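You operate a simulated robot arm through the tools that you are given. There is no shell and no other tool. Be economical: measure what you need, move in short steps, check, and stop when the job is done.

Carry out the task below with a simulated robot arm. There is one attempt and no reset: what you move stays moved.

## Task
Set a gold stud in the cream bow.
Fine: one push on the red knob; put the bow in the purple tray; leave the slide out, the dial set. Where these are worked on the way, their far stop is far enough and under half their travel is too little: steel slide.

It is judged by the outcome, as a careful person would: the job done as asked, and still so three seconds after it is handed in. It fails if anything else is knocked over, pushed out of place, dropped, spilled or broken.

## Robot
A 7-joint arm with a two-finger parallel gripper, fixed in place. Base frame: the origin is at the foot of the arm, x ahead of it, y to its left, z up; the work surface is at about z = 0.84. Lengths are in m, angles in degrees, forces in N, time in s.
With the tool pointing down near the work surface it reaches from about 0.3 to 0.7 m from the base axis. Its first joint turns from -66.0 to 66.0 degrees. Payload 1.57 kg.
The TCP is the grasp point between the finger pads, 0.03 m short of the fingertips. In the tool frame z runs along the fingers and y along their closing line. The gripper opens to 0.11 m. The fingers are 0.024 m wide and 0.012 m thick; the gripper's body (0.048 by 0.112 m) begins 0.078 m behind the TCP.
Orientation is told as [roll, pitch, yaw] about the base's x, y, z axes, in that order, counted from this pose: with the fingers straight down and closing along the base's y, the tool's x points along the base's -x, its y along +y and its z along -z.

## Interface
- The arm moves only by the tool apply_moves. Its argument "series" is a list of rows, each an object of numbers (a shift or turn left out is 0, a gripper value left out holds the last): "jaw": the finger opening in cm, from 0 to 11; "dx", "dy", "dz": the shift along the base's x, y, z in units of 100 mm (1.0 is 100 mm); "rx", "ry", "rz": the turn, a rotation vector about the base's x, y, z in units of 60 degrees (1.0 is 60 degrees). In form: [{"jaw": .., "dx": .., "dy": .., "dz": .., "rx": .., "ry": .., "rz": ..}, ...]. A call has 1 to 8 rows; each row is the pose to reach, as a shift and turn from the pose commanded when the call began. A call with a number of a shift or a turn outside -1 to 1 is refused whole. Each row takes 0.2 s and may step no farther than 0.05 m and 8.6 degrees from the row before; otherwise, or with a gripper value out of range, the whole call is refused. A pose out of reach is approached as far as the arm can. The call stops where the force on the tool passes 60 N (or 10 N more than at its start, if that is more) or the arm is blocked; 0.2 s more then pass. The fingers move at their own pace (about 0.108 m/s each) and stop on an object; they squeeze with about 35 N. The grip force told is the motor's: it shows also when the fingers shut on nothing. Time passes only in rows, and 0.2 s behind the last, so rows that repeat a pose let the fingers close. The reply holds the time, the measured pose of the TCP, the force on the tool along the base axes, the opening and the grip force, in the units named above and with some noise, with the torque about the TCP (base axes, N m) and any sound that the robot's microphone picked up, and new pictures: "show" is both (left out), scene, wrist or none.
- Cameras (640 x 400 px; columns grow to the right, rows downward): "scene" is fixed at [0.1486, -0.3769, 1.419]; the picture's right is [0.90, -0.43, 0.00], its down [-0.19, -0.40, -0.90] and it looks along [0.39, 0.81, -0.44] (base axes); focal length 338 px, centre (320, 200). "wrist" rides on the gripper at [0.07, 0.016, -0.141] in the tool frame; the picture's right is [-0.23, 0.97, 0.00], its down [-0.86, -0.20, -0.48] and it looks along [-0.47, -0.11, 0.88] (tool axes); focal length 222 px, centre (320, 200). There is no depth. A picture from a camera that has moved, and an enlarged one, comes with that camera's place and axes in the base frame and with its lens.
- close_up(camera, box): a new picture of the part [left, top, right, bottom] of that camera's present view, enlarged. It takes no simulated time.
- finish_job(): hands the job in; it is judged then, once.

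Work in short steps. Places have to be worked out from the pictures, the camera data and where the tool is seen: move nearer, look again, correct. Check each grasp and each placing, and mend what went wrong. You have 120 turns and 200 pictures in all, those below and enlarged ones among them. Open the gripper and draw the arm clear of the work before you hand the job in, unless the task says otherwise; then end with one line.

The tools are called after ">>>" as a command line: name --argument value ..., lists and objects as JSON in quotes. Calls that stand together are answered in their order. apply_moves: Moves the arm, as the interface text tells. Its arguments: {"type":"object","properties":{"series":{"type":"array"},"show":{"type":"string","enum":["both","scene","wrist","none"]}},"required":["series"]} The other tools are called the same way: close_up (camera, box) takes an enlarged picture of a part of a camera's view; finish_job () hands the job in.

At the start:

```text
time: 0.0
position: [0.3143, 0.2276, 1.2639]
tool_rot: [-0.1, 0.1, 0.0]
force: [-0.4, -0.2, -0.9]
ft_torque: [0.0, -0.01, -0.01]
grip_width: 0.1101
gripper_force: 0.0
```

scene: 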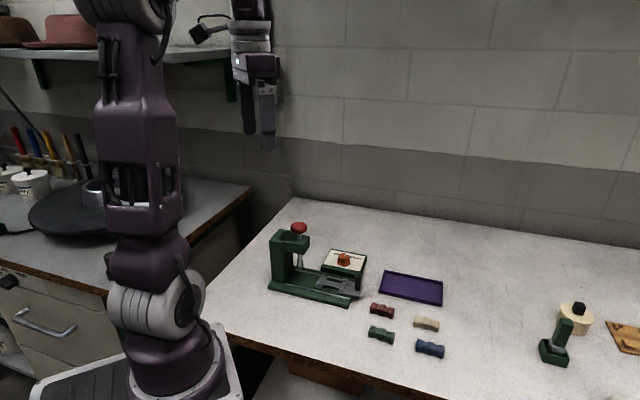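
wrist: 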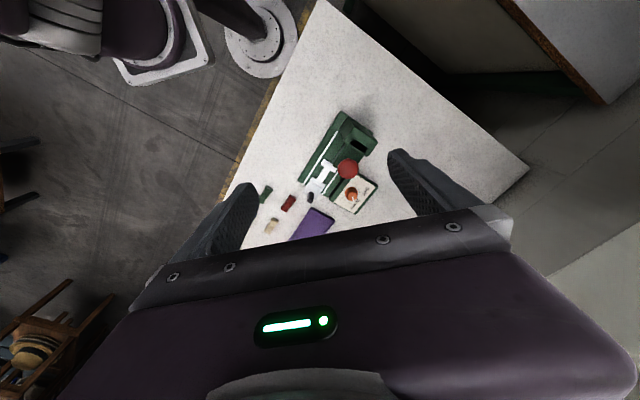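

Let me look closely at the scene first: the press with slide and red knob, the dial box, bows and tray.

>>> close_up --camera "scene" --box '[250, 210, 410, 310]'

>>> close_up --camera "scene" --box '[350, 260, 480, 370]'

>>> close_up --camera "scene" --box '[520, 285, 640, 375]'

>>> close_up --camera "scene" --box '[310, 240, 380, 284]'

```text
4.00 times, centred on (330, 260) of scene
camera zoom: at [0.1486, -0.3769, 1.419], right [0.9, -0.43, 0.0], down [-0.19, -0.4, -0.9], along [0.39, 0.81, -0.44], focal length 1352 px, centre (280, -40)
```

zoom: 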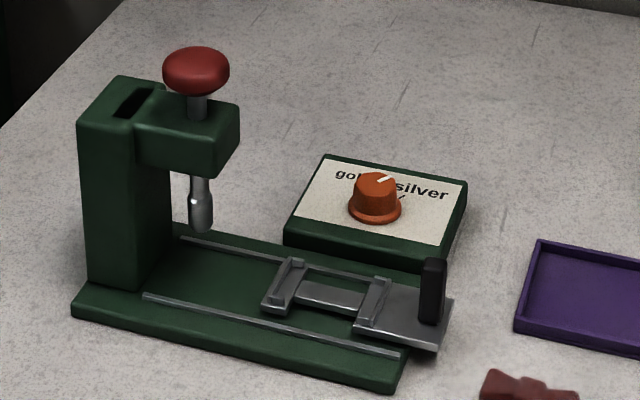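

```text
3.64 times, centred on (415, 315) of scene
camera zoom: at [0.1486, -0.3769, 1.419], right [0.9, -0.43, 0.0], down [-0.19, -0.4, -0.9], along [0.39, 0.81, -0.44], focal length 1229 px, centre (-26, -218)
```

zoom: 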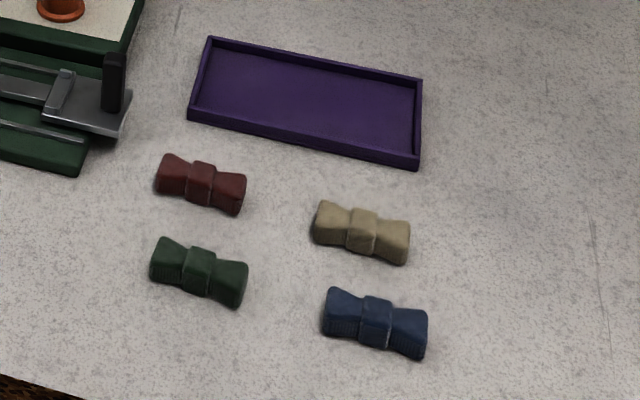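

```text
4.44 times, centred on (580, 330) of scene
camera zoom: at [0.1486, -0.3769, 1.419], right [0.9, -0.43, 0.0], down [-0.19, -0.4, -0.9], along [0.39, 0.81, -0.44], focal length 1502 px, centre (-836, -378)
```

zoom: 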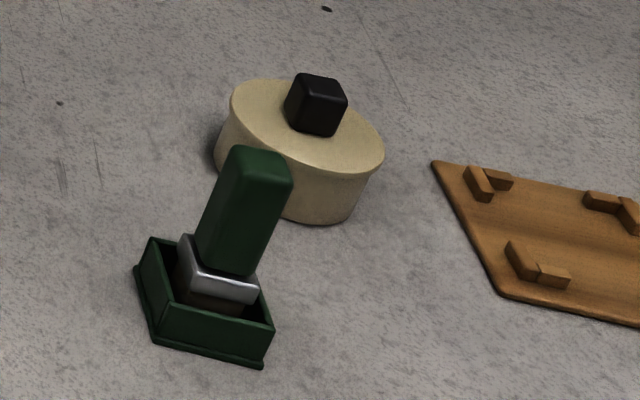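

```text
9.09 times, centred on (345, 262) of scene
camera zoom: at [0.1486, -0.3769, 1.419], right [0.9, -0.43, 0.0], down [-0.19, -0.4, -0.9], along [0.39, 0.81, -0.44], focal length 3073 px, centre (93, -364)
```

zoom: 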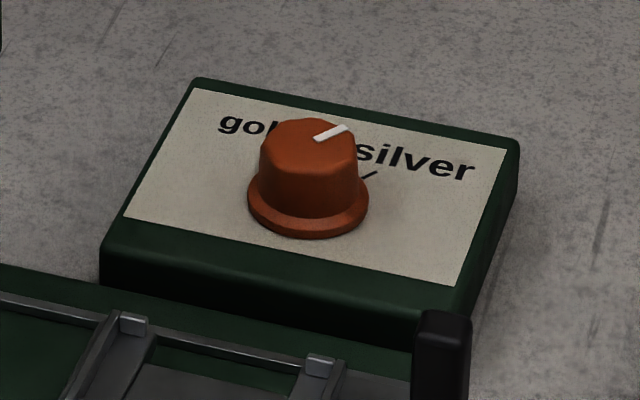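

The dial points at silver and the slide is out with its cradle empty. The press plunger is near (0.40, 0.26), the dial near (0.527, 0.262) and the cradle near (0.463, 0.204). I'll move above the dial with yaw -40° to look.

>>> apply_moves --series '[{"jaw": 7, "dx": 0.43, "dy": 0.06, "dz": -0.2, "rz": -0.133}, {"dx": 0.86, "dy": 0.12, "dz": -0.4, "rz": -0.267}, {"dx": 1.0, "dy": 0.18, "dz": -0.7, "rz": -0.4}, {"dx": 1.0, "dy": 0.2, "dz": -1.0, "rz": -0.533}, {"dx": 1.0, "dy": 0.2, "dz": -1.0, "rz": -0.667}]' --show "none"

>>> apply_moves --series '[{"dx": 0.4, "dy": 0.05}, {"dx": 0.8, "dy": 0.1}, {"dx": 1.0, "dy": 0.15, "dz": -0.3}, {"dx": 1.0, "dy": 0.15, "dz": -0.5}]'

```text
time: 1.2
position: [0.4155, 0.2472, 1.1626]
tool_rot: [-0.1, 0.0, -40.1]
force: [-0.4, -0.8, -0.2]
ft_torque: [-0.05, 0.0, 0.03]
grip_width: 0.0703
gripper_force: 0.1
```

```text
time: 2.2
position: [0.514, 0.2636, 1.1122]
tool_rot: [-0.1, 0.0, -40.0]
force: [-0.4, -0.6, -0.1]
ft_torque: [-0.02, 0.03, 0.0]
grip_width: 0.0698
gripper_force: 0.1
camera wrist: at [0.4726, 0.3195, 1.2538], right [0.8, 0.6, 0.0], down [0.53, -0.7, 0.48], along [0.29, -0.38, -0.88], focal length 222 px, centre (320, 200)
```

scene: 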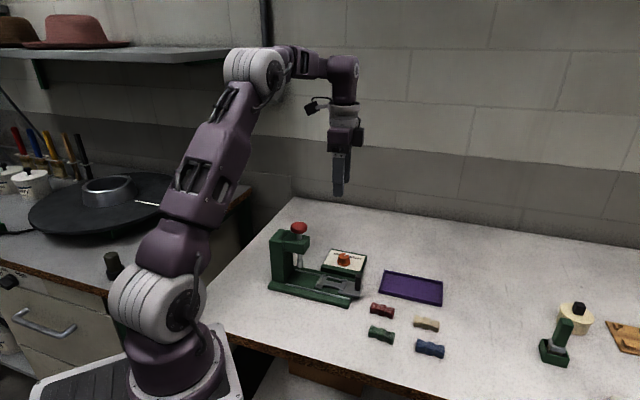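
wrist: 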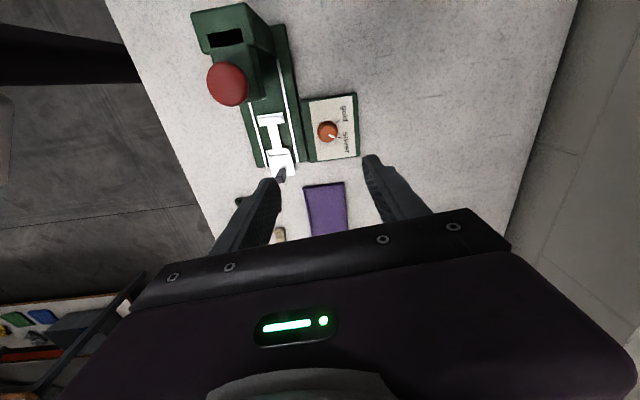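

>>> close_up --camera "wrist" --box '[296, 90, 366, 165]'

>>> close_up --camera "wrist" --box '[180, 0, 370, 190]'

```text
5.33 times, centred on (331, 128) of wrist
camera zoom: at [0.4726, 0.3195, 1.2538], right [0.8, 0.6, 0.0], down [0.53, -0.7, 0.48], along [0.29, -0.38, -0.88], focal length 1185 px, centre (261, 587)
```

zoom: 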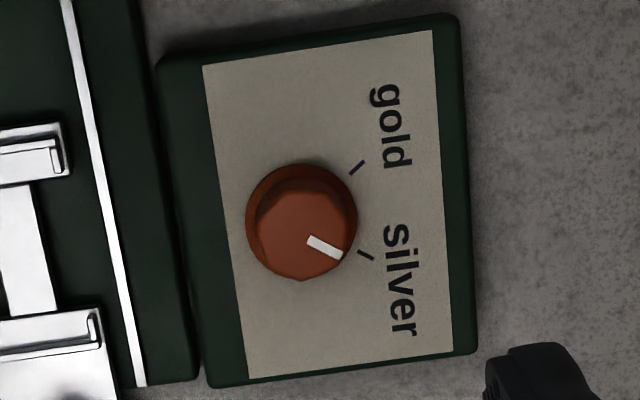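

```text
2.11 times, centred on (275, 95) of wrist
camera zoom: at [0.4726, 0.3195, 1.2538], right [0.8, 0.6, 0.0], down [0.53, -0.7, 0.48], along [0.29, -0.38, -0.88], focal length 468 px, centre (415, 421)
```

zoom: 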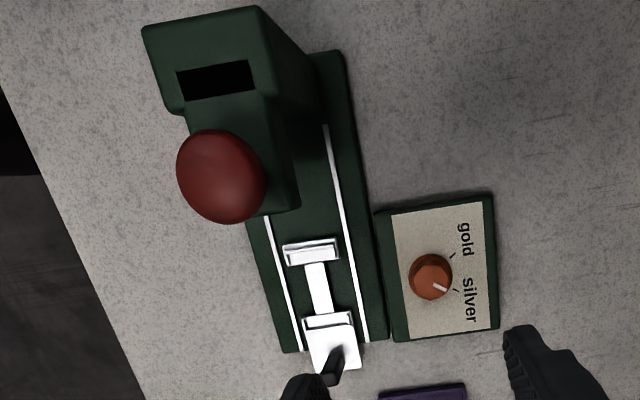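

The gold tick bears about 80° and silver about 8°, so the dial needs about +71° (counterclockwise). Knob centre is near (0.529, 0.265). I'll descend over it with fingers at yaw -40.

>>> apply_moves --series '[{"jaw": 6, "dx": 0.15, "dy": 0.015, "dz": -0.4}, {"dx": 0.15, "dy": 0.015, "dz": -0.8}, {"dx": 0.15, "dy": 0.015, "dz": -1.0}, {"dx": 0.15, "dy": 0.015, "dz": -1.0}]' --show "none"

>>> apply_moves --series '[{"dz": -0.4}, {"dz": -0.8}, {"dz": -0.8}]'

>>> close_up --camera "scene" --box '[290, 210, 410, 300]'

```text
time: 3.2
position: [0.5287, 0.2647, 1.013]
tool_rot: [0.1, 0.1, -39.9]
force: [0.5, 0.4, 0.2]
ft_torque: [-0.04, 0.0, 0.01]
grip_width: 0.0601
gripper_force: 0.2
```

```text
time: 4.0
position: [0.5286, 0.2641, 0.9332]
tool_rot: [-0.1, -0.1, -40.0]
force: [0.3, -0.1, -1.6]
ft_torque: [0.01, 0.0, -0.01]
grip_width: 0.0599
gripper_force: 0.1
camera wrist: at [0.4858, 0.3203, 1.0751], right [0.8, 0.6, 0.0], down [0.53, -0.7, 0.48], along [0.29, -0.38, -0.88], focal length 222 px, centre (320, 200)
```

scene: 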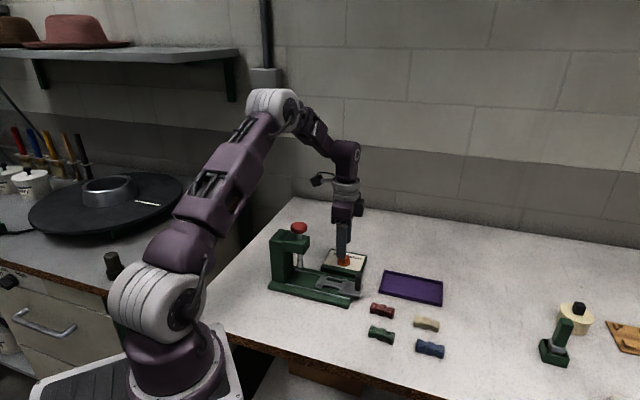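
wrist: 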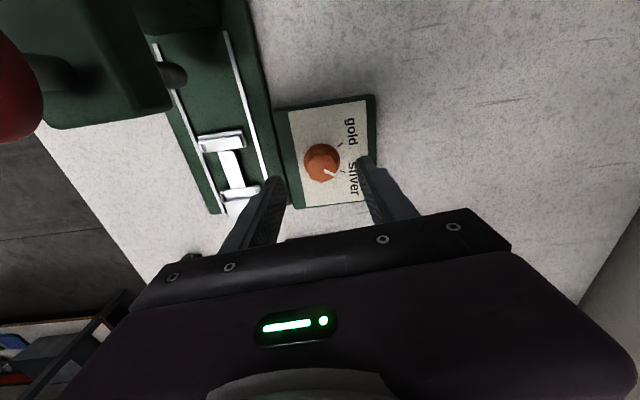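

```text
4.44 times, centred on (350, 255) of scene
camera zoom: at [0.1486, -0.3769, 1.419], right [0.9, -0.43, 0.0], down [-0.19, -0.4, -0.9], along [0.39, 0.81, -0.44], focal length 1502 px, centre (187, -44)
```

zoom: 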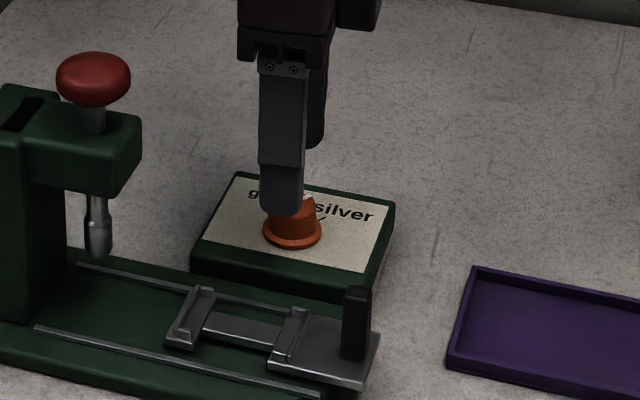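

>>> close_up --camera "wrist" --box '[260, 85, 420, 225]'

```text
2.86 times, centred on (340, 155) of wrist
camera zoom: at [0.4858, 0.3203, 1.0751], right [0.8, 0.6, 0.0], down [0.53, -0.7, 0.48], along [0.29, -0.38, -0.88], focal length 635 px, centre (263, 329)
```

zoom: 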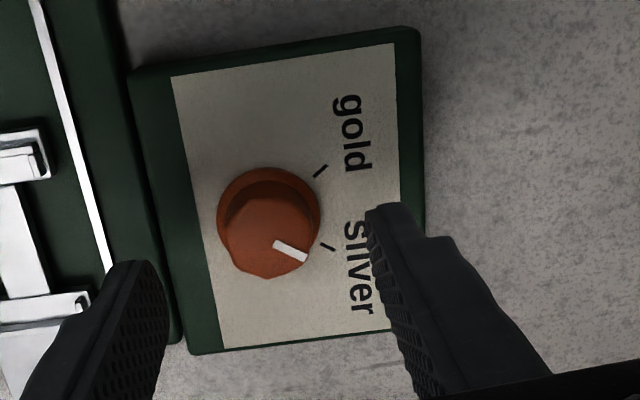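

Two views agree: knob centre (0.5296, 0.266), top z ≈ 0.887. I'll descend to 0.902 and close.

>>> apply_moves --series '[{"jaw": 6, "dx": 0.01, "dy": 0.018, "dz": -0.16}, {"dx": 0.01, "dy": 0.018, "dz": -0.31}, {"jaw": 2, "dx": 0.01, "dy": 0.018, "dz": -0.31}, {"jaw": 2, "dx": 0.01, "dy": 0.018, "dz": -0.31}]' --show "wrist"

```text
time: 5.0
position: [0.5297, 0.2646, 0.9024]
tool_rot: [0.0, 0.1, -40.1]
force: [-1.5, -0.9, 0.8]
ft_torque: [-0.24, -0.27, 0.01]
grip_width: 0.0289
gripper_force: 38.8
camera wrist: at [0.4867, 0.3218, 1.044], right [0.8, 0.6, 0.0], down [0.53, -0.7, 0.48], along [0.29, -0.38, -0.88], focal length 222 px, centre (320, 200)
```

wrist: 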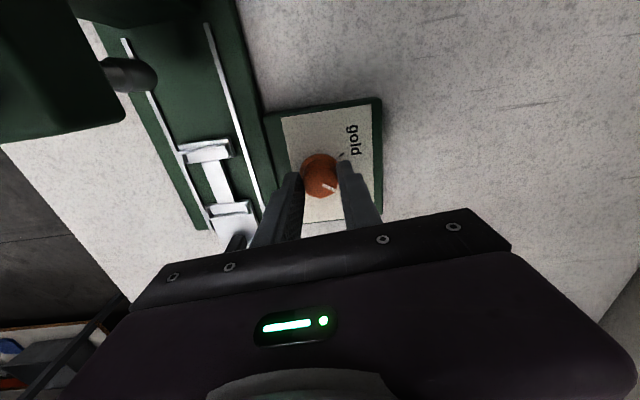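

The knob is gripped (2.9 cm). I'll turn +59°, then a further 12°.

>>> apply_moves --series '[{"rz": 0.13}, {"rz": 0.26}, {"rz": 0.39}, {"rz": 0.52}, {"rz": 0.65}, {"rz": 0.78}, {"rz": 0.91}, {"rz": 0.98}]' --show "none"

>>> apply_moves --series '[{"rz": 0.1}, {"rz": 0.2}]' --show "wrist"

```text
time: 6.8
position: [0.5292, 0.2641, 0.9026]
tool_rot: [-0.1, 0.2, 18.8]
force: [-13.1, -16.2, 17.2]
ft_torque: [-0.45, 0.18, -0.01]
grip_width: 0.0285
gripper_force: 38.7
```

```text
time: 7.4
position: [0.5306, 0.2645, 0.9027]
tool_rot: [-0.1, 0.1, 30.9]
force: [-11.2, -19.0, 12.9]
ft_torque: [-0.38, 0.31, -0.34]
grip_width: 0.0286
gripper_force: 38.8
camera wrist: at [0.4621, 0.2421, 1.0441], right [-0.3, 0.95, 0.0], down [0.84, 0.27, 0.48], along [0.45, 0.14, -0.88], focal length 222 px, centre (320, 200)
```

wrist: 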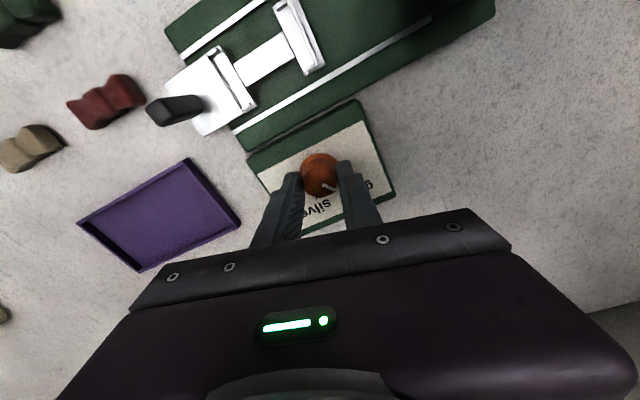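

The knob turned with the gripper; I'll open and rise to check the pointer.

>>> apply_moves --series '[{"jaw": 6}, {"jaw": 6}, {"dz": 0.4}, {"dz": 0.8}]' --show "wrist"

>>> close_up --camera "wrist" --box '[240, 80, 400, 220]'

```text
time: 8.4
position: [0.5294, 0.2655, 0.9828]
tool_rot: [0.0, 0.0, 30.8]
force: [-0.6, 0.5, -0.9]
ft_torque: [0.0, -0.04, -0.04]
grip_width: 0.06
gripper_force: 0.0
camera wrist: at [0.4621, 0.2423, 1.124], right [-0.3, 0.95, 0.0], down [0.84, 0.27, 0.48], along [0.46, 0.15, -0.88], focal length 222 px, centre (320, 200)
```

wrist: 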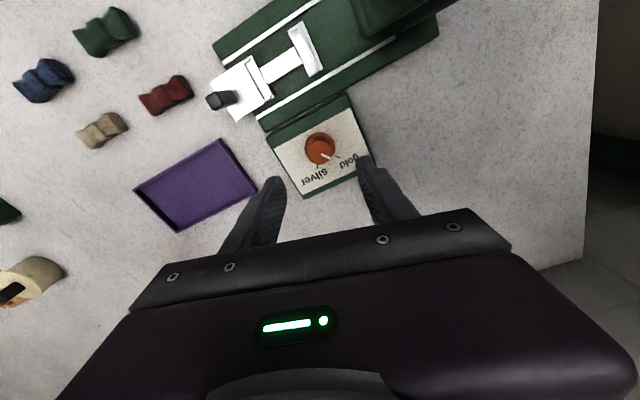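

```text
2.86 times, centred on (320, 150) of wrist
camera zoom: at [0.4621, 0.2423, 1.124], right [-0.3, 0.95, 0.0], down [0.84, 0.27, 0.48], along [0.46, 0.15, -0.88], focal length 635 px, centre (320, 343)
```

zoom: 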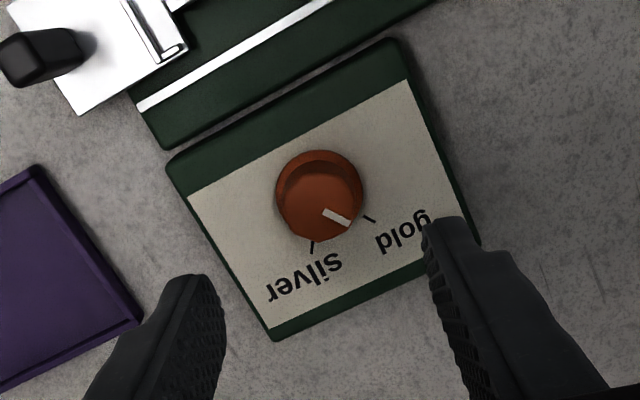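

The pointer lines up with the gold tick. Now I'll rise, head over the cream bow, and turn to yaw 135° so the wrist camera ends on the side away from the press.

>>> apply_moves --series '[{"dz": 0.4, "rz": 0.13}, {"dz": 0.8, "rz": 0.26}, {"dz": 1.0, "dy": -0.4, "rz": 0.39}, {"dz": 1.0, "dy": -0.8, "rz": 0.52, "dx": 0.1}, {"dz": 1.0, "dy": -1.0, "rz": 0.65, "dx": 0.2}, {"dz": 1.0, "dy": -1.0, "rz": 0.78, "dx": 0.3}, {"dz": 1.0, "dy": -1.0, "rz": 0.91, "dx": 0.4}]' --show "none"

>>> apply_moves --series '[{"dy": -0.3, "rz": 0.13}, {"dy": -0.6, "rz": 0.26, "dx": 0.1}, {"dy": -0.9, "rz": 0.39, "dx": 0.1}, {"dy": -1.0, "rz": 0.52, "dx": 0.1}, {"dy": -1.0, "rz": 0.65, "dx": 0.1}, {"dy": -1.0, "rz": 0.78, "dx": 0.1}, {"dy": -1.0, "rz": 0.827, "dx": 0.1}]'

```text
time: 10.0
position: [0.5717, 0.166, 1.0814]
tool_rot: [0.1, 0.0, 85.5]
force: [-0.4, 0.4, 0.1]
ft_torque: [0.0, 0.01, 0.0]
grip_width: 0.0601
gripper_force: 0.1
```

```text
time: 11.6
position: [0.5808, 0.0656, 1.0816]
tool_rot: [0.0, -0.1, 135.1]
force: [-0.3, -0.2, 0.3]
ft_torque: [0.0, 0.02, -0.01]
grip_width: 0.0599
gripper_force: 0.0
camera wrist: at [0.6184, 0.0044, 1.2235], right [-0.85, -0.53, 0.0], down [-0.47, 0.74, 0.48], along [-0.25, 0.41, -0.88], focal length 222 px, centre (320, 200)
```

scene: 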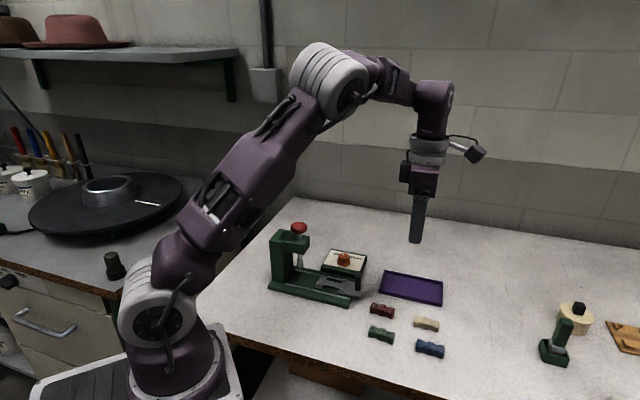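
wrist: 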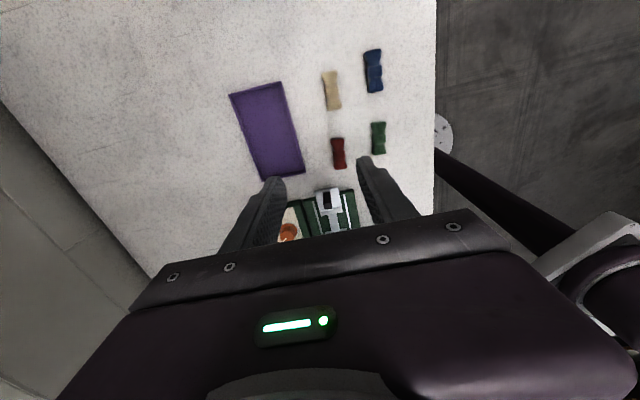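

Yaw 135° reached. The cream bow is near (0.594, 0.011); moving above it at z≈0.96.

>>> apply_moves --series '[{"jaw": 5, "dx": 0.13, "dy": -0.4}, {"dx": 0.13, "dy": -0.55, "dz": -0.4}, {"dx": 0.13, "dy": -0.55, "dz": -0.8}, {"dx": 0.13, "dy": -0.55, "dz": -1.0}, {"dx": 0.13, "dy": -0.55, "dz": -1.0}]' --show "wrist"

>>> close_up --camera "wrist" --box '[240, 80, 400, 220]'

>>> close_up --camera "scene" --box '[370, 260, 470, 350]'

```text
time: 12.8
position: [0.593, 0.0098, 0.9827]
tool_rot: [0.0, 0.1, 135.0]
force: [0.6, -0.5, 0.4]
ft_torque: [0.01, 0.02, 0.03]
grip_width: 0.0501
gripper_force: 0.1
camera wrist: at [0.6314, -0.0509, 1.123], right [-0.85, -0.53, 0.0], down [-0.46, 0.75, 0.48], along [-0.25, 0.41, -0.88], focal length 222 px, centre (320, 200)
```

wrist: 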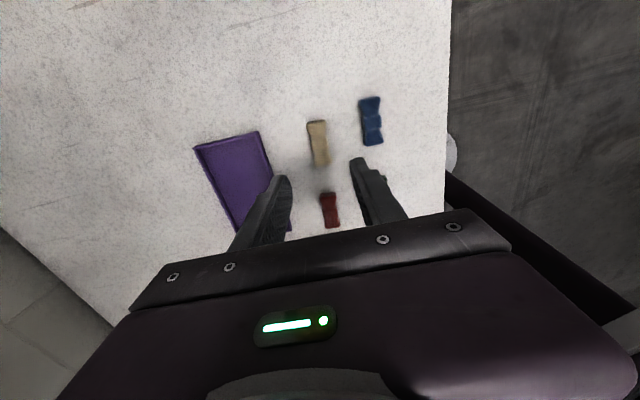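

```text
2.86 times, centred on (320, 150) of wrist
camera zoom: at [0.6314, -0.0509, 1.123], right [-0.85, -0.53, 0.0], down [-0.46, 0.75, 0.48], along [-0.25, 0.41, -0.88], focal length 635 px, centre (320, 343)
```

zoom: 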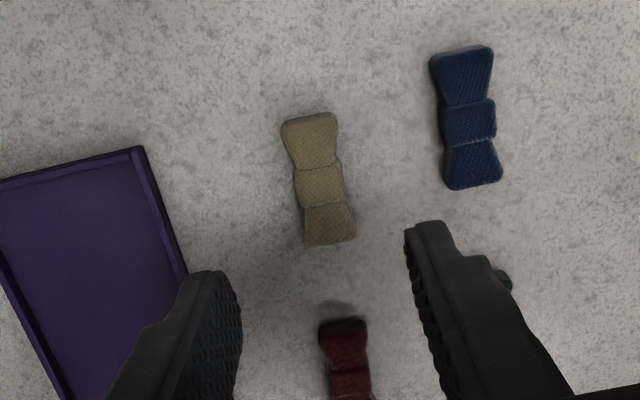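

```text
4.44 times, centred on (420, 305) of scene
camera zoom: at [0.1486, -0.3769, 1.419], right [0.9, -0.43, 0.0], down [-0.19, -0.4, -0.9], along [0.39, 0.81, -0.44], focal length 1502 px, centre (-124, -267)
```

zoom: 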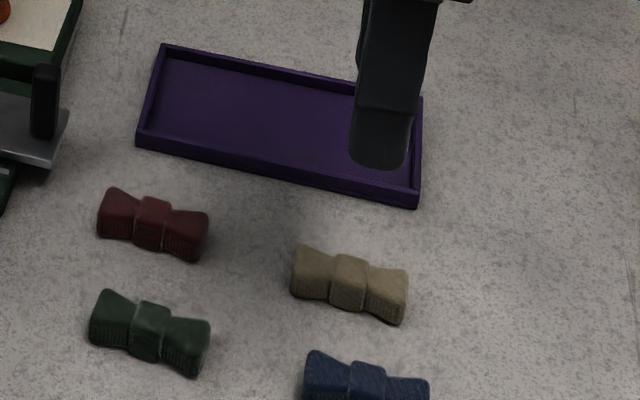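

Bow centre ≈ (0.595, 0.008), aligned with the fingers. I'll descend to z 0.878 and grip it.

>>> apply_moves --series '[{"jaw": 5, "dx": 0.02, "dy": -0.02, "dz": -0.4}, {"dx": 0.02, "dy": -0.02, "dz": -0.8}, {"dx": 0.02, "dy": -0.02, "dz": -1.0}, {"dx": 0.02, "dy": -0.02, "dz": -1.0}]' --show "wrist"

>>> close_up --camera "scene" --box '[370, 260, 470, 350]'

>>> close_up --camera "wrist" --box '[240, 80, 400, 220]'

```text
time: 13.8
position: [0.5955, 0.0098, 0.8815]
tool_rot: [0.0, 0.0, 135.1]
force: [0.6, -0.1, -0.1]
ft_torque: [0.03, 0.0, 0.04]
grip_width: 0.0503
gripper_force: 0.1
camera wrist: at [0.6333, -0.0526, 1.0228], right [-0.85, -0.53, 0.0], down [-0.46, 0.75, 0.48], along [-0.25, 0.41, -0.88], focal length 222 px, centre (320, 200)
```

wrist: 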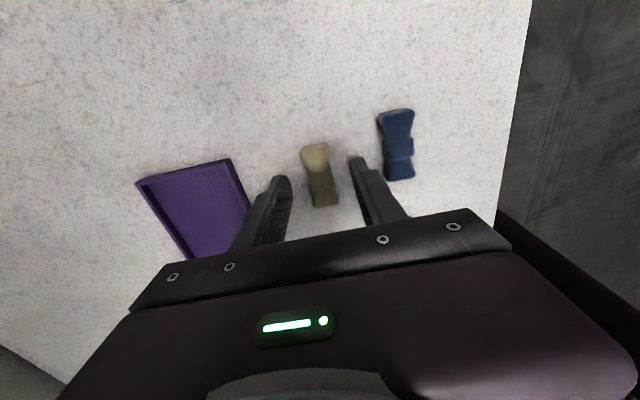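

```text
4.44 times, centred on (420, 305) of scene
camera zoom: at [0.1486, -0.3769, 1.419], right [0.9, -0.43, 0.0], down [-0.19, -0.4, -0.9], along [0.39, 0.81, -0.44], focal length 1502 px, centre (-124, -267)
```

zoom: 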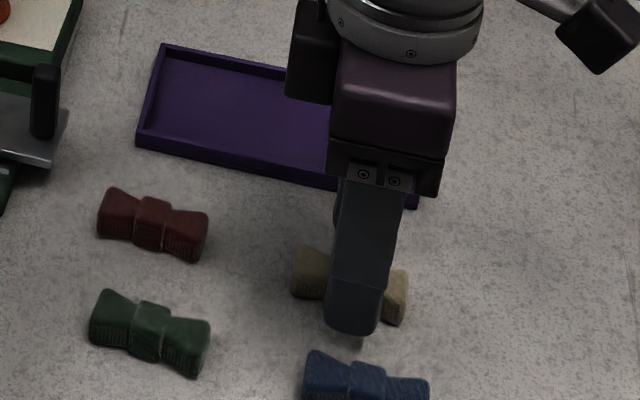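

```text
2.86 times, centred on (320, 150) of wrist
camera zoom: at [0.6333, -0.0526, 1.0228], right [-0.85, -0.53, 0.0], down [-0.46, 0.75, 0.48], along [-0.25, 0.41, -0.88], focal length 635 px, centre (320, 343)
```

zoom: 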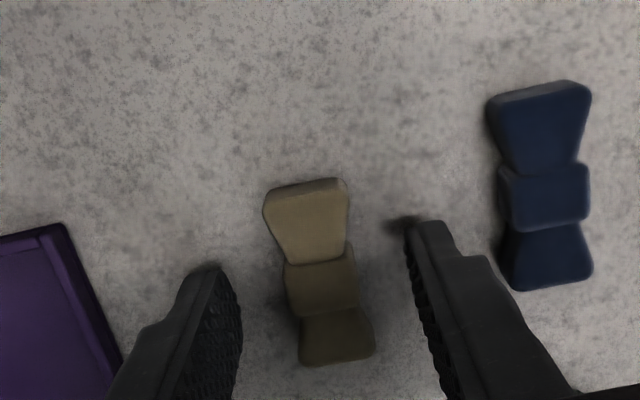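

Bow is between the fingers, centred within a few mm. Shifting 2 mm along its length, lowering 3 mm, and closing.

>>> apply_moves --series '[{"dx": 0.014, "dy": -0.014, "dz": -0.03}, {"jaw": 0.5, "dx": 0.014, "dy": -0.014, "dz": -0.03}, {"dx": 0.014, "dy": -0.014, "dz": -0.03}, {"dx": 0.014, "dy": -0.014, "dz": -0.03}]' --show "wrist"

>>> close_up --camera "wrist" --box '[240, 80, 400, 220]'

>>> close_up --camera "scene" --box '[370, 260, 470, 350]'

```text
time: 14.8
position: [0.5972, 0.0074, 0.88]
tool_rot: [0.0, 0.0, 135.1]
force: [0.3, -0.6, 2.2]
ft_torque: [-0.06, -0.04, 0.01]
grip_width: 0.0256
gripper_force: 34.8
camera wrist: at [0.6348, -0.0542, 1.0205], right [-0.85, -0.53, 0.0], down [-0.46, 0.75, 0.48], along [-0.25, 0.41, -0.88], focal length 222 px, centre (320, 200)
```

wrist: 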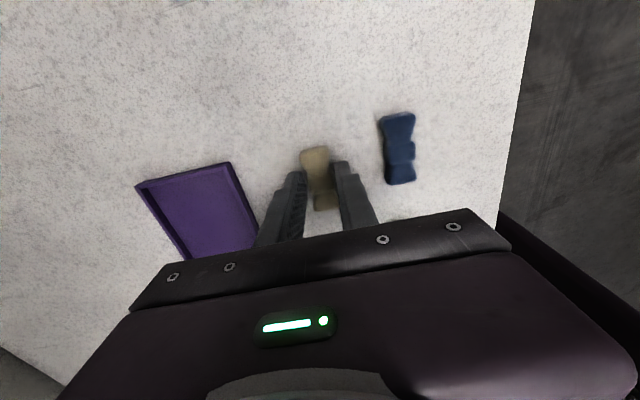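

```text
2.86 times, centred on (320, 150) of wrist
camera zoom: at [0.6348, -0.0542, 1.0205], right [-0.85, -0.53, 0.0], down [-0.46, 0.75, 0.48], along [-0.25, 0.41, -0.88], focal length 635 px, centre (320, 343)
```

zoom: 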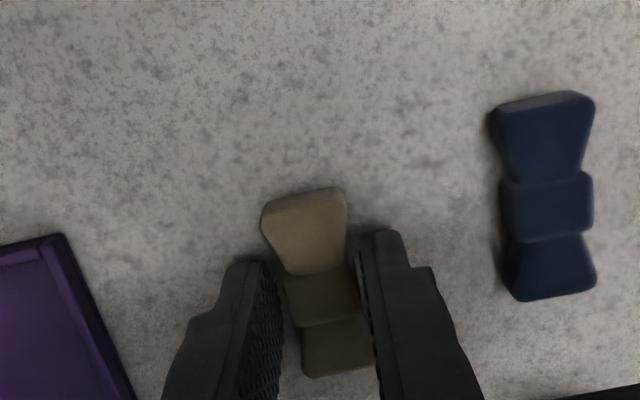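

```text
4.44 times, centred on (420, 305) of scene
camera zoom: at [0.1486, -0.3769, 1.419], right [0.9, -0.43, 0.0], down [-0.19, -0.4, -0.9], along [0.39, 0.81, -0.44], focal length 1502 px, centre (-124, -267)
```

zoom: 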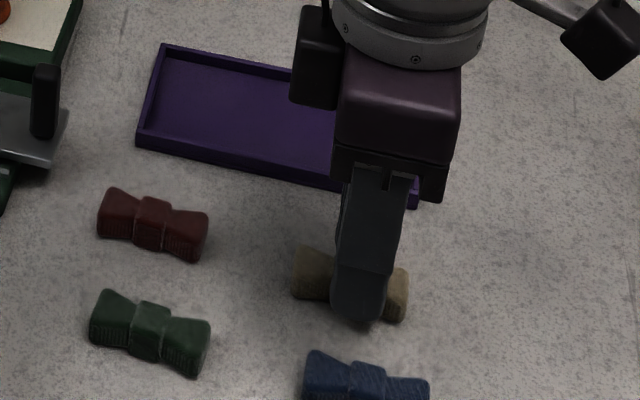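

The bow is gripped (2.56 cm) and centred on the TCP. Lifting and moving toward the cradle in stages.

>>> apply_moves --series '[{"dz": 0.4}, {"dz": 0.8}, {"dz": 1.0}, {"dz": 1.0, "dx": -0.28, "dy": 0.35}, {"dz": 1.0, "dx": -0.56, "dy": 0.7}, {"dz": 1.0, "dx": -0.8, "dy": 1.0}]' --show "none"

>>> apply_moves --series '[{"dx": -0.26, "dy": 0.4}, {"dx": -0.53, "dy": 0.8}, {"dx": -0.53, "dy": 0.95}, {"dx": -0.53, "dy": 0.95}]'

>>> close_up --camera "wrist" --box '[240, 80, 400, 220]'

>>> close_up --camera "scene" --box '[270, 210, 390, 310]'

```text
time: 16.2
position: [0.5159, 0.1075, 0.9784]
tool_rot: [0.0, 0.0, 135.0]
force: [-0.5, 0.6, -0.5]
ft_torque: [-0.05, -0.02, 0.03]
grip_width: 0.0254
gripper_force: 35.1
```

```text
time: 17.2
position: [0.4645, 0.2024, 0.979]
tool_rot: [0.0, 0.0, 134.9]
force: [0.3, 0.1, 0.0]
ft_torque: [0.0, -0.01, 0.02]
grip_width: 0.0256
gripper_force: 35.0
camera wrist: at [0.5027, 0.141, 1.1206], right [-0.85, -0.53, 0.0], down [-0.46, 0.75, 0.48], along [-0.25, 0.41, -0.88], focal length 222 px, centre (320, 200)
```

scene: 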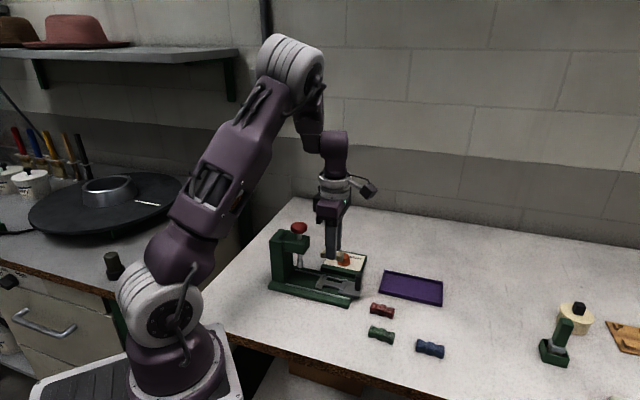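
wrist: 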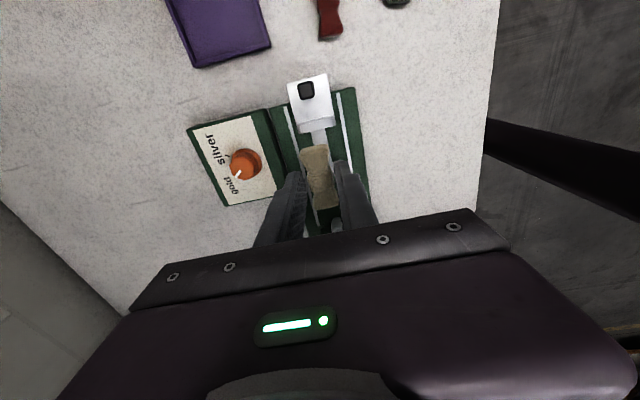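

```text
2.86 times, centred on (320, 150) of wrist
camera zoom: at [0.5027, 0.141, 1.1206], right [-0.85, -0.53, 0.0], down [-0.46, 0.75, 0.48], along [-0.25, 0.41, -0.88], focal length 635 px, centre (320, 343)
```

zoom: 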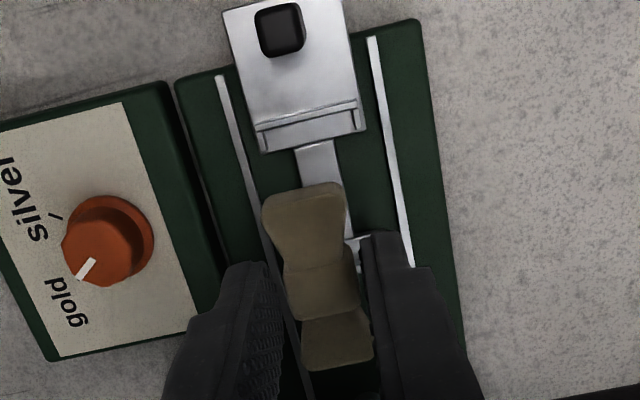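

```text
4.00 times, centred on (330, 260) of scene
camera zoom: at [0.1486, -0.3769, 1.419], right [0.9, -0.43, 0.0], down [-0.19, -0.4, -0.9], along [0.39, 0.81, -0.44], focal length 1352 px, centre (280, -40)
```

zoom: 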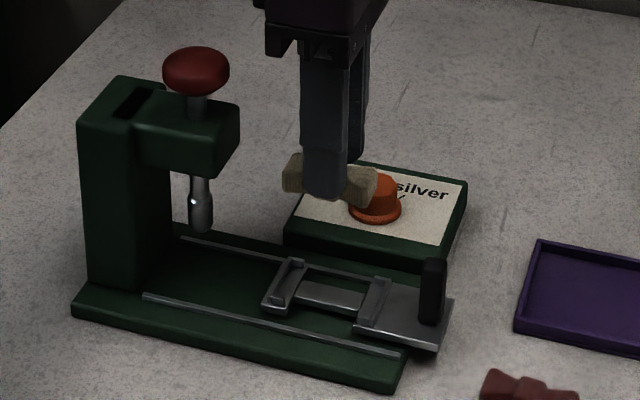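

>>> close_up --camera "scene" --box '[310, 268, 366, 303]'

>>> close_up --camera "wrist" --box '[290, 70, 360, 150]'

```text
11.43 times, centred on (338, 286) of scene
camera zoom: at [0.1486, -0.3769, 1.419], right [0.9, -0.43, 0.0], down [-0.19, -0.4, -0.9], along [0.39, 0.81, -0.44], focal length 3864 px, centre (114, -777)
```

zoom: 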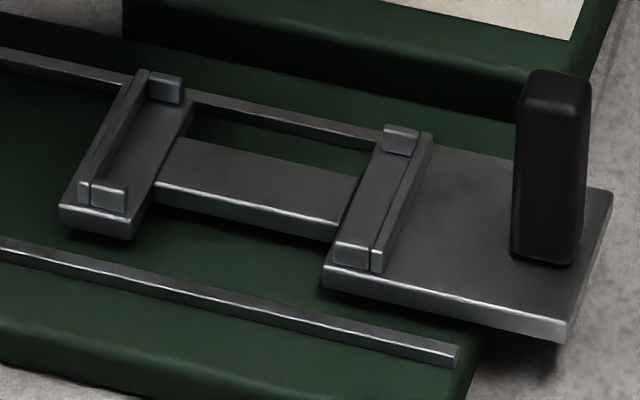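

```text
5.00 times, centred on (325, 110) of wrist
camera zoom: at [0.5027, 0.141, 1.1206], right [-0.85, -0.53, 0.0], down [-0.46, 0.75, 0.48], along [-0.25, 0.41, -0.88], focal length 1111 px, centre (295, 650)
```

zoom: 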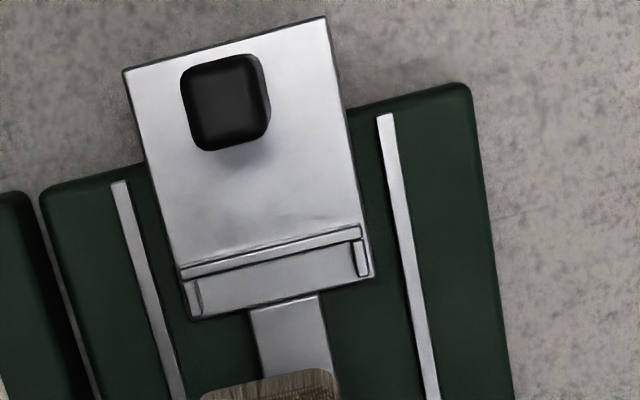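

From both cameras, the pocket centre is near (0.463, 0.200), with wall tops at about z 0.873. There is roughly ±5 mm slack lengthwise and ±4 mm sideways. I'll shift about 3 mm inward and lower to just above the walls.

>>> apply_moves --series '[{"dx": -0.03, "dy": 0.015, "dz": -0.2}, {"dx": -0.03, "dy": 0.015, "dz": -0.4}, {"dx": -0.03, "dy": 0.015, "dz": -0.6}, {"dx": -0.03, "dy": 0.015, "dz": -0.6}]'

>>> close_up --camera "wrist" --box '[270, 100, 370, 220]'

>>> close_up --camera "scene" --box '[302, 253, 374, 303]'

```text
time: 18.2
position: [0.4618, 0.2038, 0.9192]
tool_rot: [0.0, -0.1, 135.0]
force: [0.1, -0.4, -0.2]
ft_torque: [0.0, -0.01, 0.01]
grip_width: 0.0256
gripper_force: 35.1
camera wrist: at [0.4999, 0.1429, 1.0606], right [-0.85, -0.53, 0.0], down [-0.46, 0.75, 0.48], along [-0.25, 0.41, -0.88], focal length 222 px, centre (320, 200)
```

scene: 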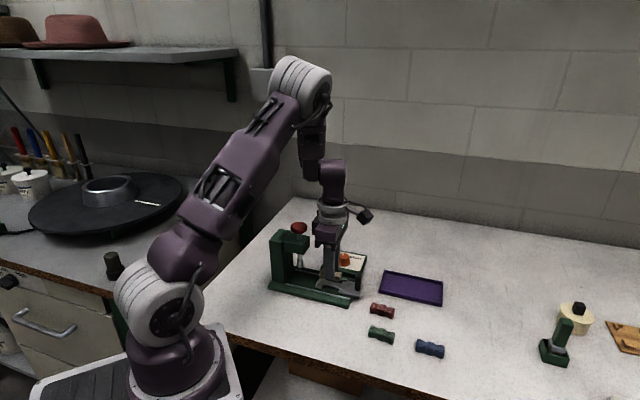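
wrist: 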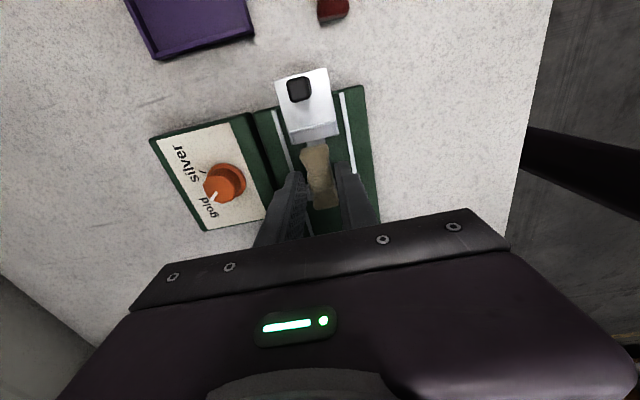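

```text
3.33 times, centred on (320, 160) of wrist
camera zoom: at [0.4999, 0.1429, 1.0606], right [-0.85, -0.53, 0.0], down [-0.46, 0.75, 0.48], along [-0.25, 0.41, -0.88], focal length 740 px, centre (320, 333)
```

zoom: 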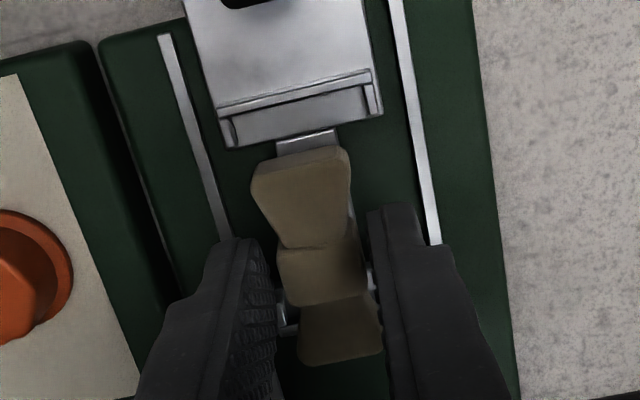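

```text
8.00 times, centred on (338, 278) of scene
camera zoom: at [0.1486, -0.3769, 1.419], right [0.9, -0.43, 0.0], down [-0.19, -0.4, -0.9], along [0.39, 0.81, -0.44], focal length 2705 px, centre (176, -424)
```

zoom: 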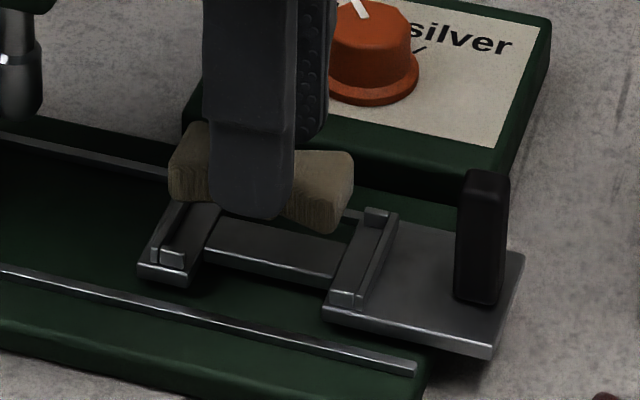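

The bow sits about 5 mm too far inward and about 2 mm off laterally. I'll correct by (+2, −5) mm and lower gently to rest at z ≈ 0.905.

>>> apply_moves --series '[{"dx": 0.02, "dy": -0.05}, {"dx": 0.02, "dy": -0.05, "dz": -0.06}, {"dx": 0.02, "dy": -0.05, "dz": -0.09}]' --show "none"

>>> close_up --camera "wrist" --box '[270, 100, 370, 220]'

>>> close_up --camera "scene" --box '[302, 253, 374, 303]'

```text
time: 19.0
position: [0.4633, 0.1998, 0.9106]
tool_rot: [0.0, 0.0, 134.9]
force: [-0.1, 0.3, 0.4]
ft_torque: [0.05, -0.01, -0.02]
grip_width: 0.0256
gripper_force: 34.8
```

```text
3.33 times, centred on (320, 160) of wrist
camera zoom: at [0.5011, 0.1379, 1.0516], right [-0.85, -0.53, 0.0], down [-0.46, 0.75, 0.48], along [-0.25, 0.41, -0.88], focal length 740 px, centre (320, 333)
```

zoom: 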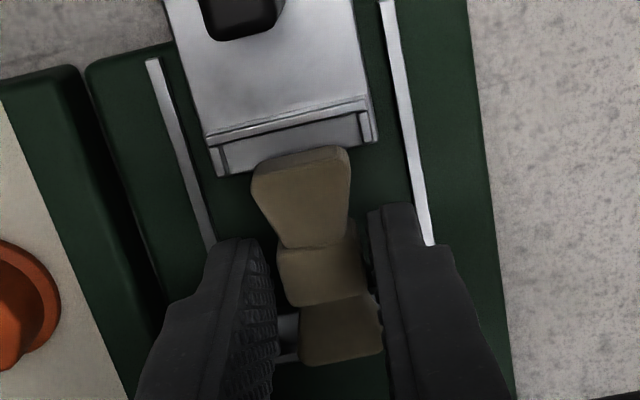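

```text
8.00 times, centred on (338, 278) of scene
camera zoom: at [0.1486, -0.3769, 1.419], right [0.9, -0.43, 0.0], down [-0.19, -0.4, -0.9], along [0.39, 0.81, -0.44], focal length 2705 px, centre (176, -424)
```

zoom: 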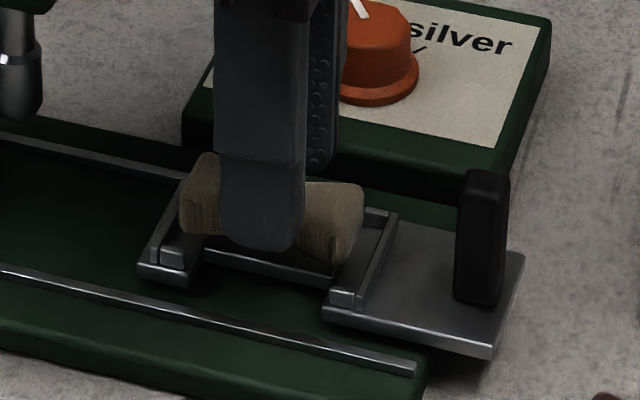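

Alignment looks good. Lowering slowly to contact.

>>> apply_moves --series '[{"dz": -0.03}, {"dz": -0.05}, {"dz": -0.065}]' --show "none"

>>> close_up --camera "scene" --box '[302, 253, 374, 303]'

>>> close_up --camera "wrist" --box '[270, 100, 370, 220]'

```text
time: 19.8
position: [0.4628, 0.1976, 0.904]
tool_rot: [-0.1, 0.2, 135.1]
force: [-0.7, -0.1, 4.4]
ft_torque: [0.1, 0.13, 0.02]
grip_width: 0.0255
gripper_force: 34.8
```

```text
8.00 times, centred on (338, 278) of scene
camera zoom: at [0.1486, -0.3769, 1.419], right [0.9, -0.43, 0.0], down [-0.19, -0.4, -0.9], along [0.39, 0.81, -0.44], focal length 2705 px, centre (176, -424)
```

zoom: 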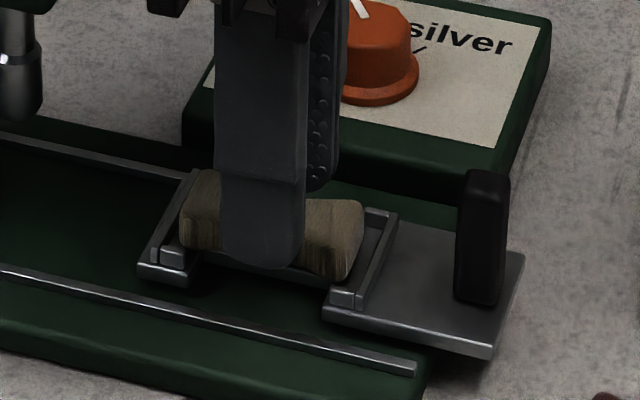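

```text
3.33 times, centred on (320, 160) of wrist
camera zoom: at [0.501, 0.1374, 1.0455], right [-0.85, -0.53, 0.0], down [-0.46, 0.75, 0.48], along [-0.25, 0.41, -0.88], focal length 740 px, centre (320, 333)
```

zoom: 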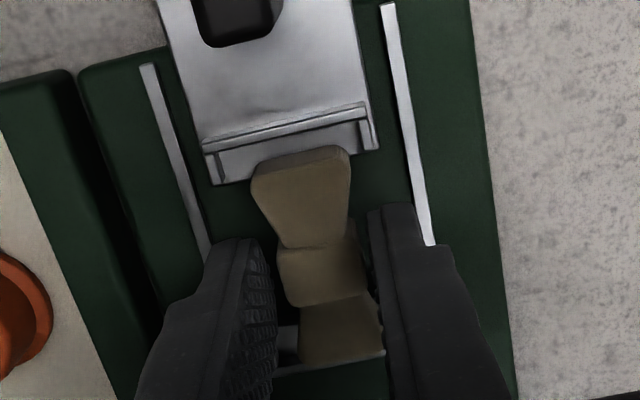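

Contact at z 0.904 with about 4 N, and the bow is inside the pocket. Releasing and rising to look.

>>> apply_moves --series '[{"jaw": 4.5}, {"jaw": 4.5}, {"dz": 0.4}, {"dz": 0.8}]' --show "none"

>>> close_up --camera "scene" --box '[302, 253, 374, 303]'

>>> close_up --camera "wrist" --box '[260, 70, 380, 220]'

```text
time: 20.8
position: [0.4622, 0.1995, 0.9843]
tool_rot: [0.0, 0.1, 135.0]
force: [0.4, -0.2, 0.4]
ft_torque: [0.01, 0.0, -0.01]
grip_width: 0.0451
gripper_force: 0.1
```

```text
8.00 times, centred on (338, 278) of scene
camera zoom: at [0.1486, -0.3769, 1.419], right [0.9, -0.43, 0.0], down [-0.19, -0.4, -0.9], along [0.39, 0.81, -0.44], focal length 2705 px, centre (176, -424)
```

zoom: 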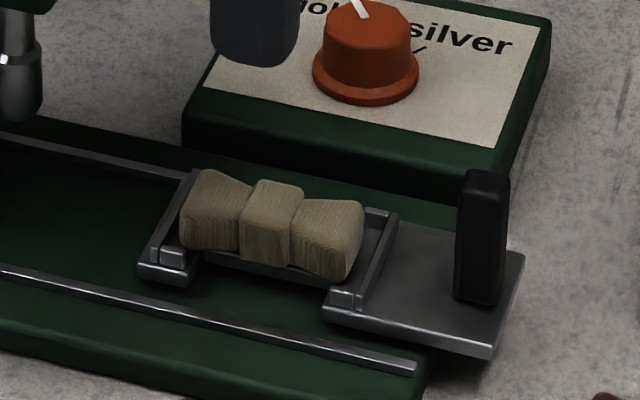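

```text
2.67 times, centred on (320, 145) of wrist
camera zoom: at [0.5009, 0.1378, 1.1257], right [-0.85, -0.53, 0.0], down [-0.46, 0.75, 0.48], along [-0.25, 0.41, -0.88], focal length 592 px, centre (320, 347)
```

zoom: 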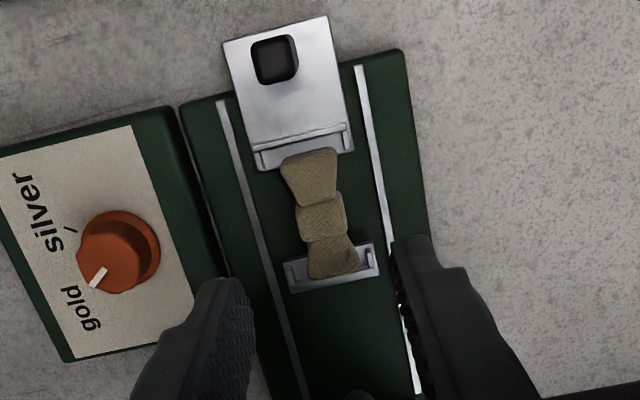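

The bow is seated in the pocket and the dial reads gold. The handle is near (0.508, 0.155) with its top at z ≈ 0.909. Moving above and down to grip it.

>>> apply_moves --series '[{"jaw": 4.5, "dx": 0.23, "dy": -0.22}, {"dx": 0.455, "dy": -0.445}, {"dx": 0.455, "dy": -0.445, "dz": -0.3}, {"dx": 0.455, "dy": -0.445, "dz": -0.5}, {"dx": 0.455, "dy": -0.445, "dz": -0.5}]' --show "wrist"

>>> close_up --camera "scene" --box '[290, 230, 398, 305]'

>>> close_up --camera "wrist" --box '[260, 100, 380, 230]'

```text
time: 22.0
position: [0.5078, 0.154, 0.9328]
tool_rot: [-0.1, 0.0, 135.0]
force: [-0.2, -0.3, 0.1]
ft_torque: [0.0, 0.0, 0.0]
grip_width: 0.0449
gripper_force: 0.0
camera wrist: at [0.5462, 0.0922, 1.075], right [-0.85, -0.53, 0.0], down [-0.46, 0.75, 0.48], along [-0.25, 0.41, -0.88], focal length 222 px, centre (320, 200)
```

wrist: 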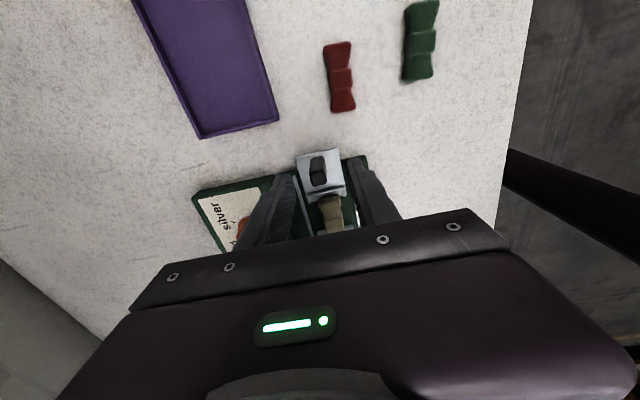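

```text
5.33 times, centred on (344, 268) of scene
camera zoom: at [0.1486, -0.3769, 1.419], right [0.9, -0.43, 0.0], down [-0.19, -0.4, -0.9], along [0.39, 0.81, -0.44], focal length 1803 px, centre (192, -160)
```

zoom: 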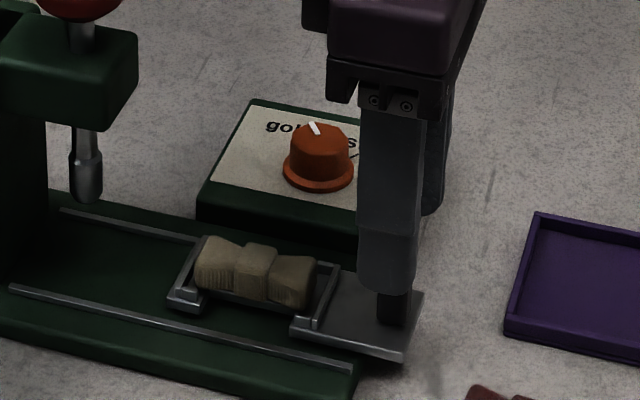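

```text
3.08 times, centred on (320, 165) of wrist
camera zoom: at [0.5462, 0.0922, 1.075], right [-0.85, -0.53, 0.0], down [-0.46, 0.75, 0.48], along [-0.25, 0.41, -0.88], focal length 684 px, centre (320, 308)
```

zoom: 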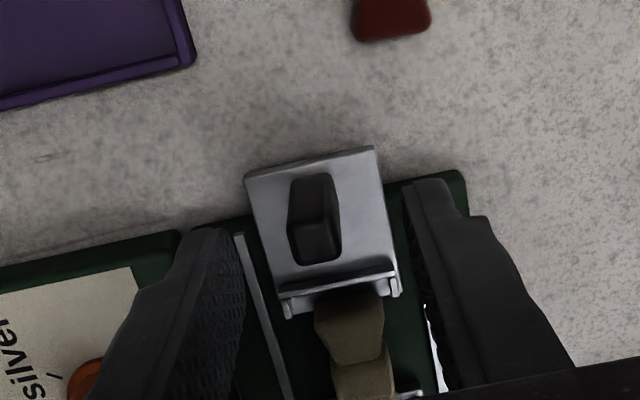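

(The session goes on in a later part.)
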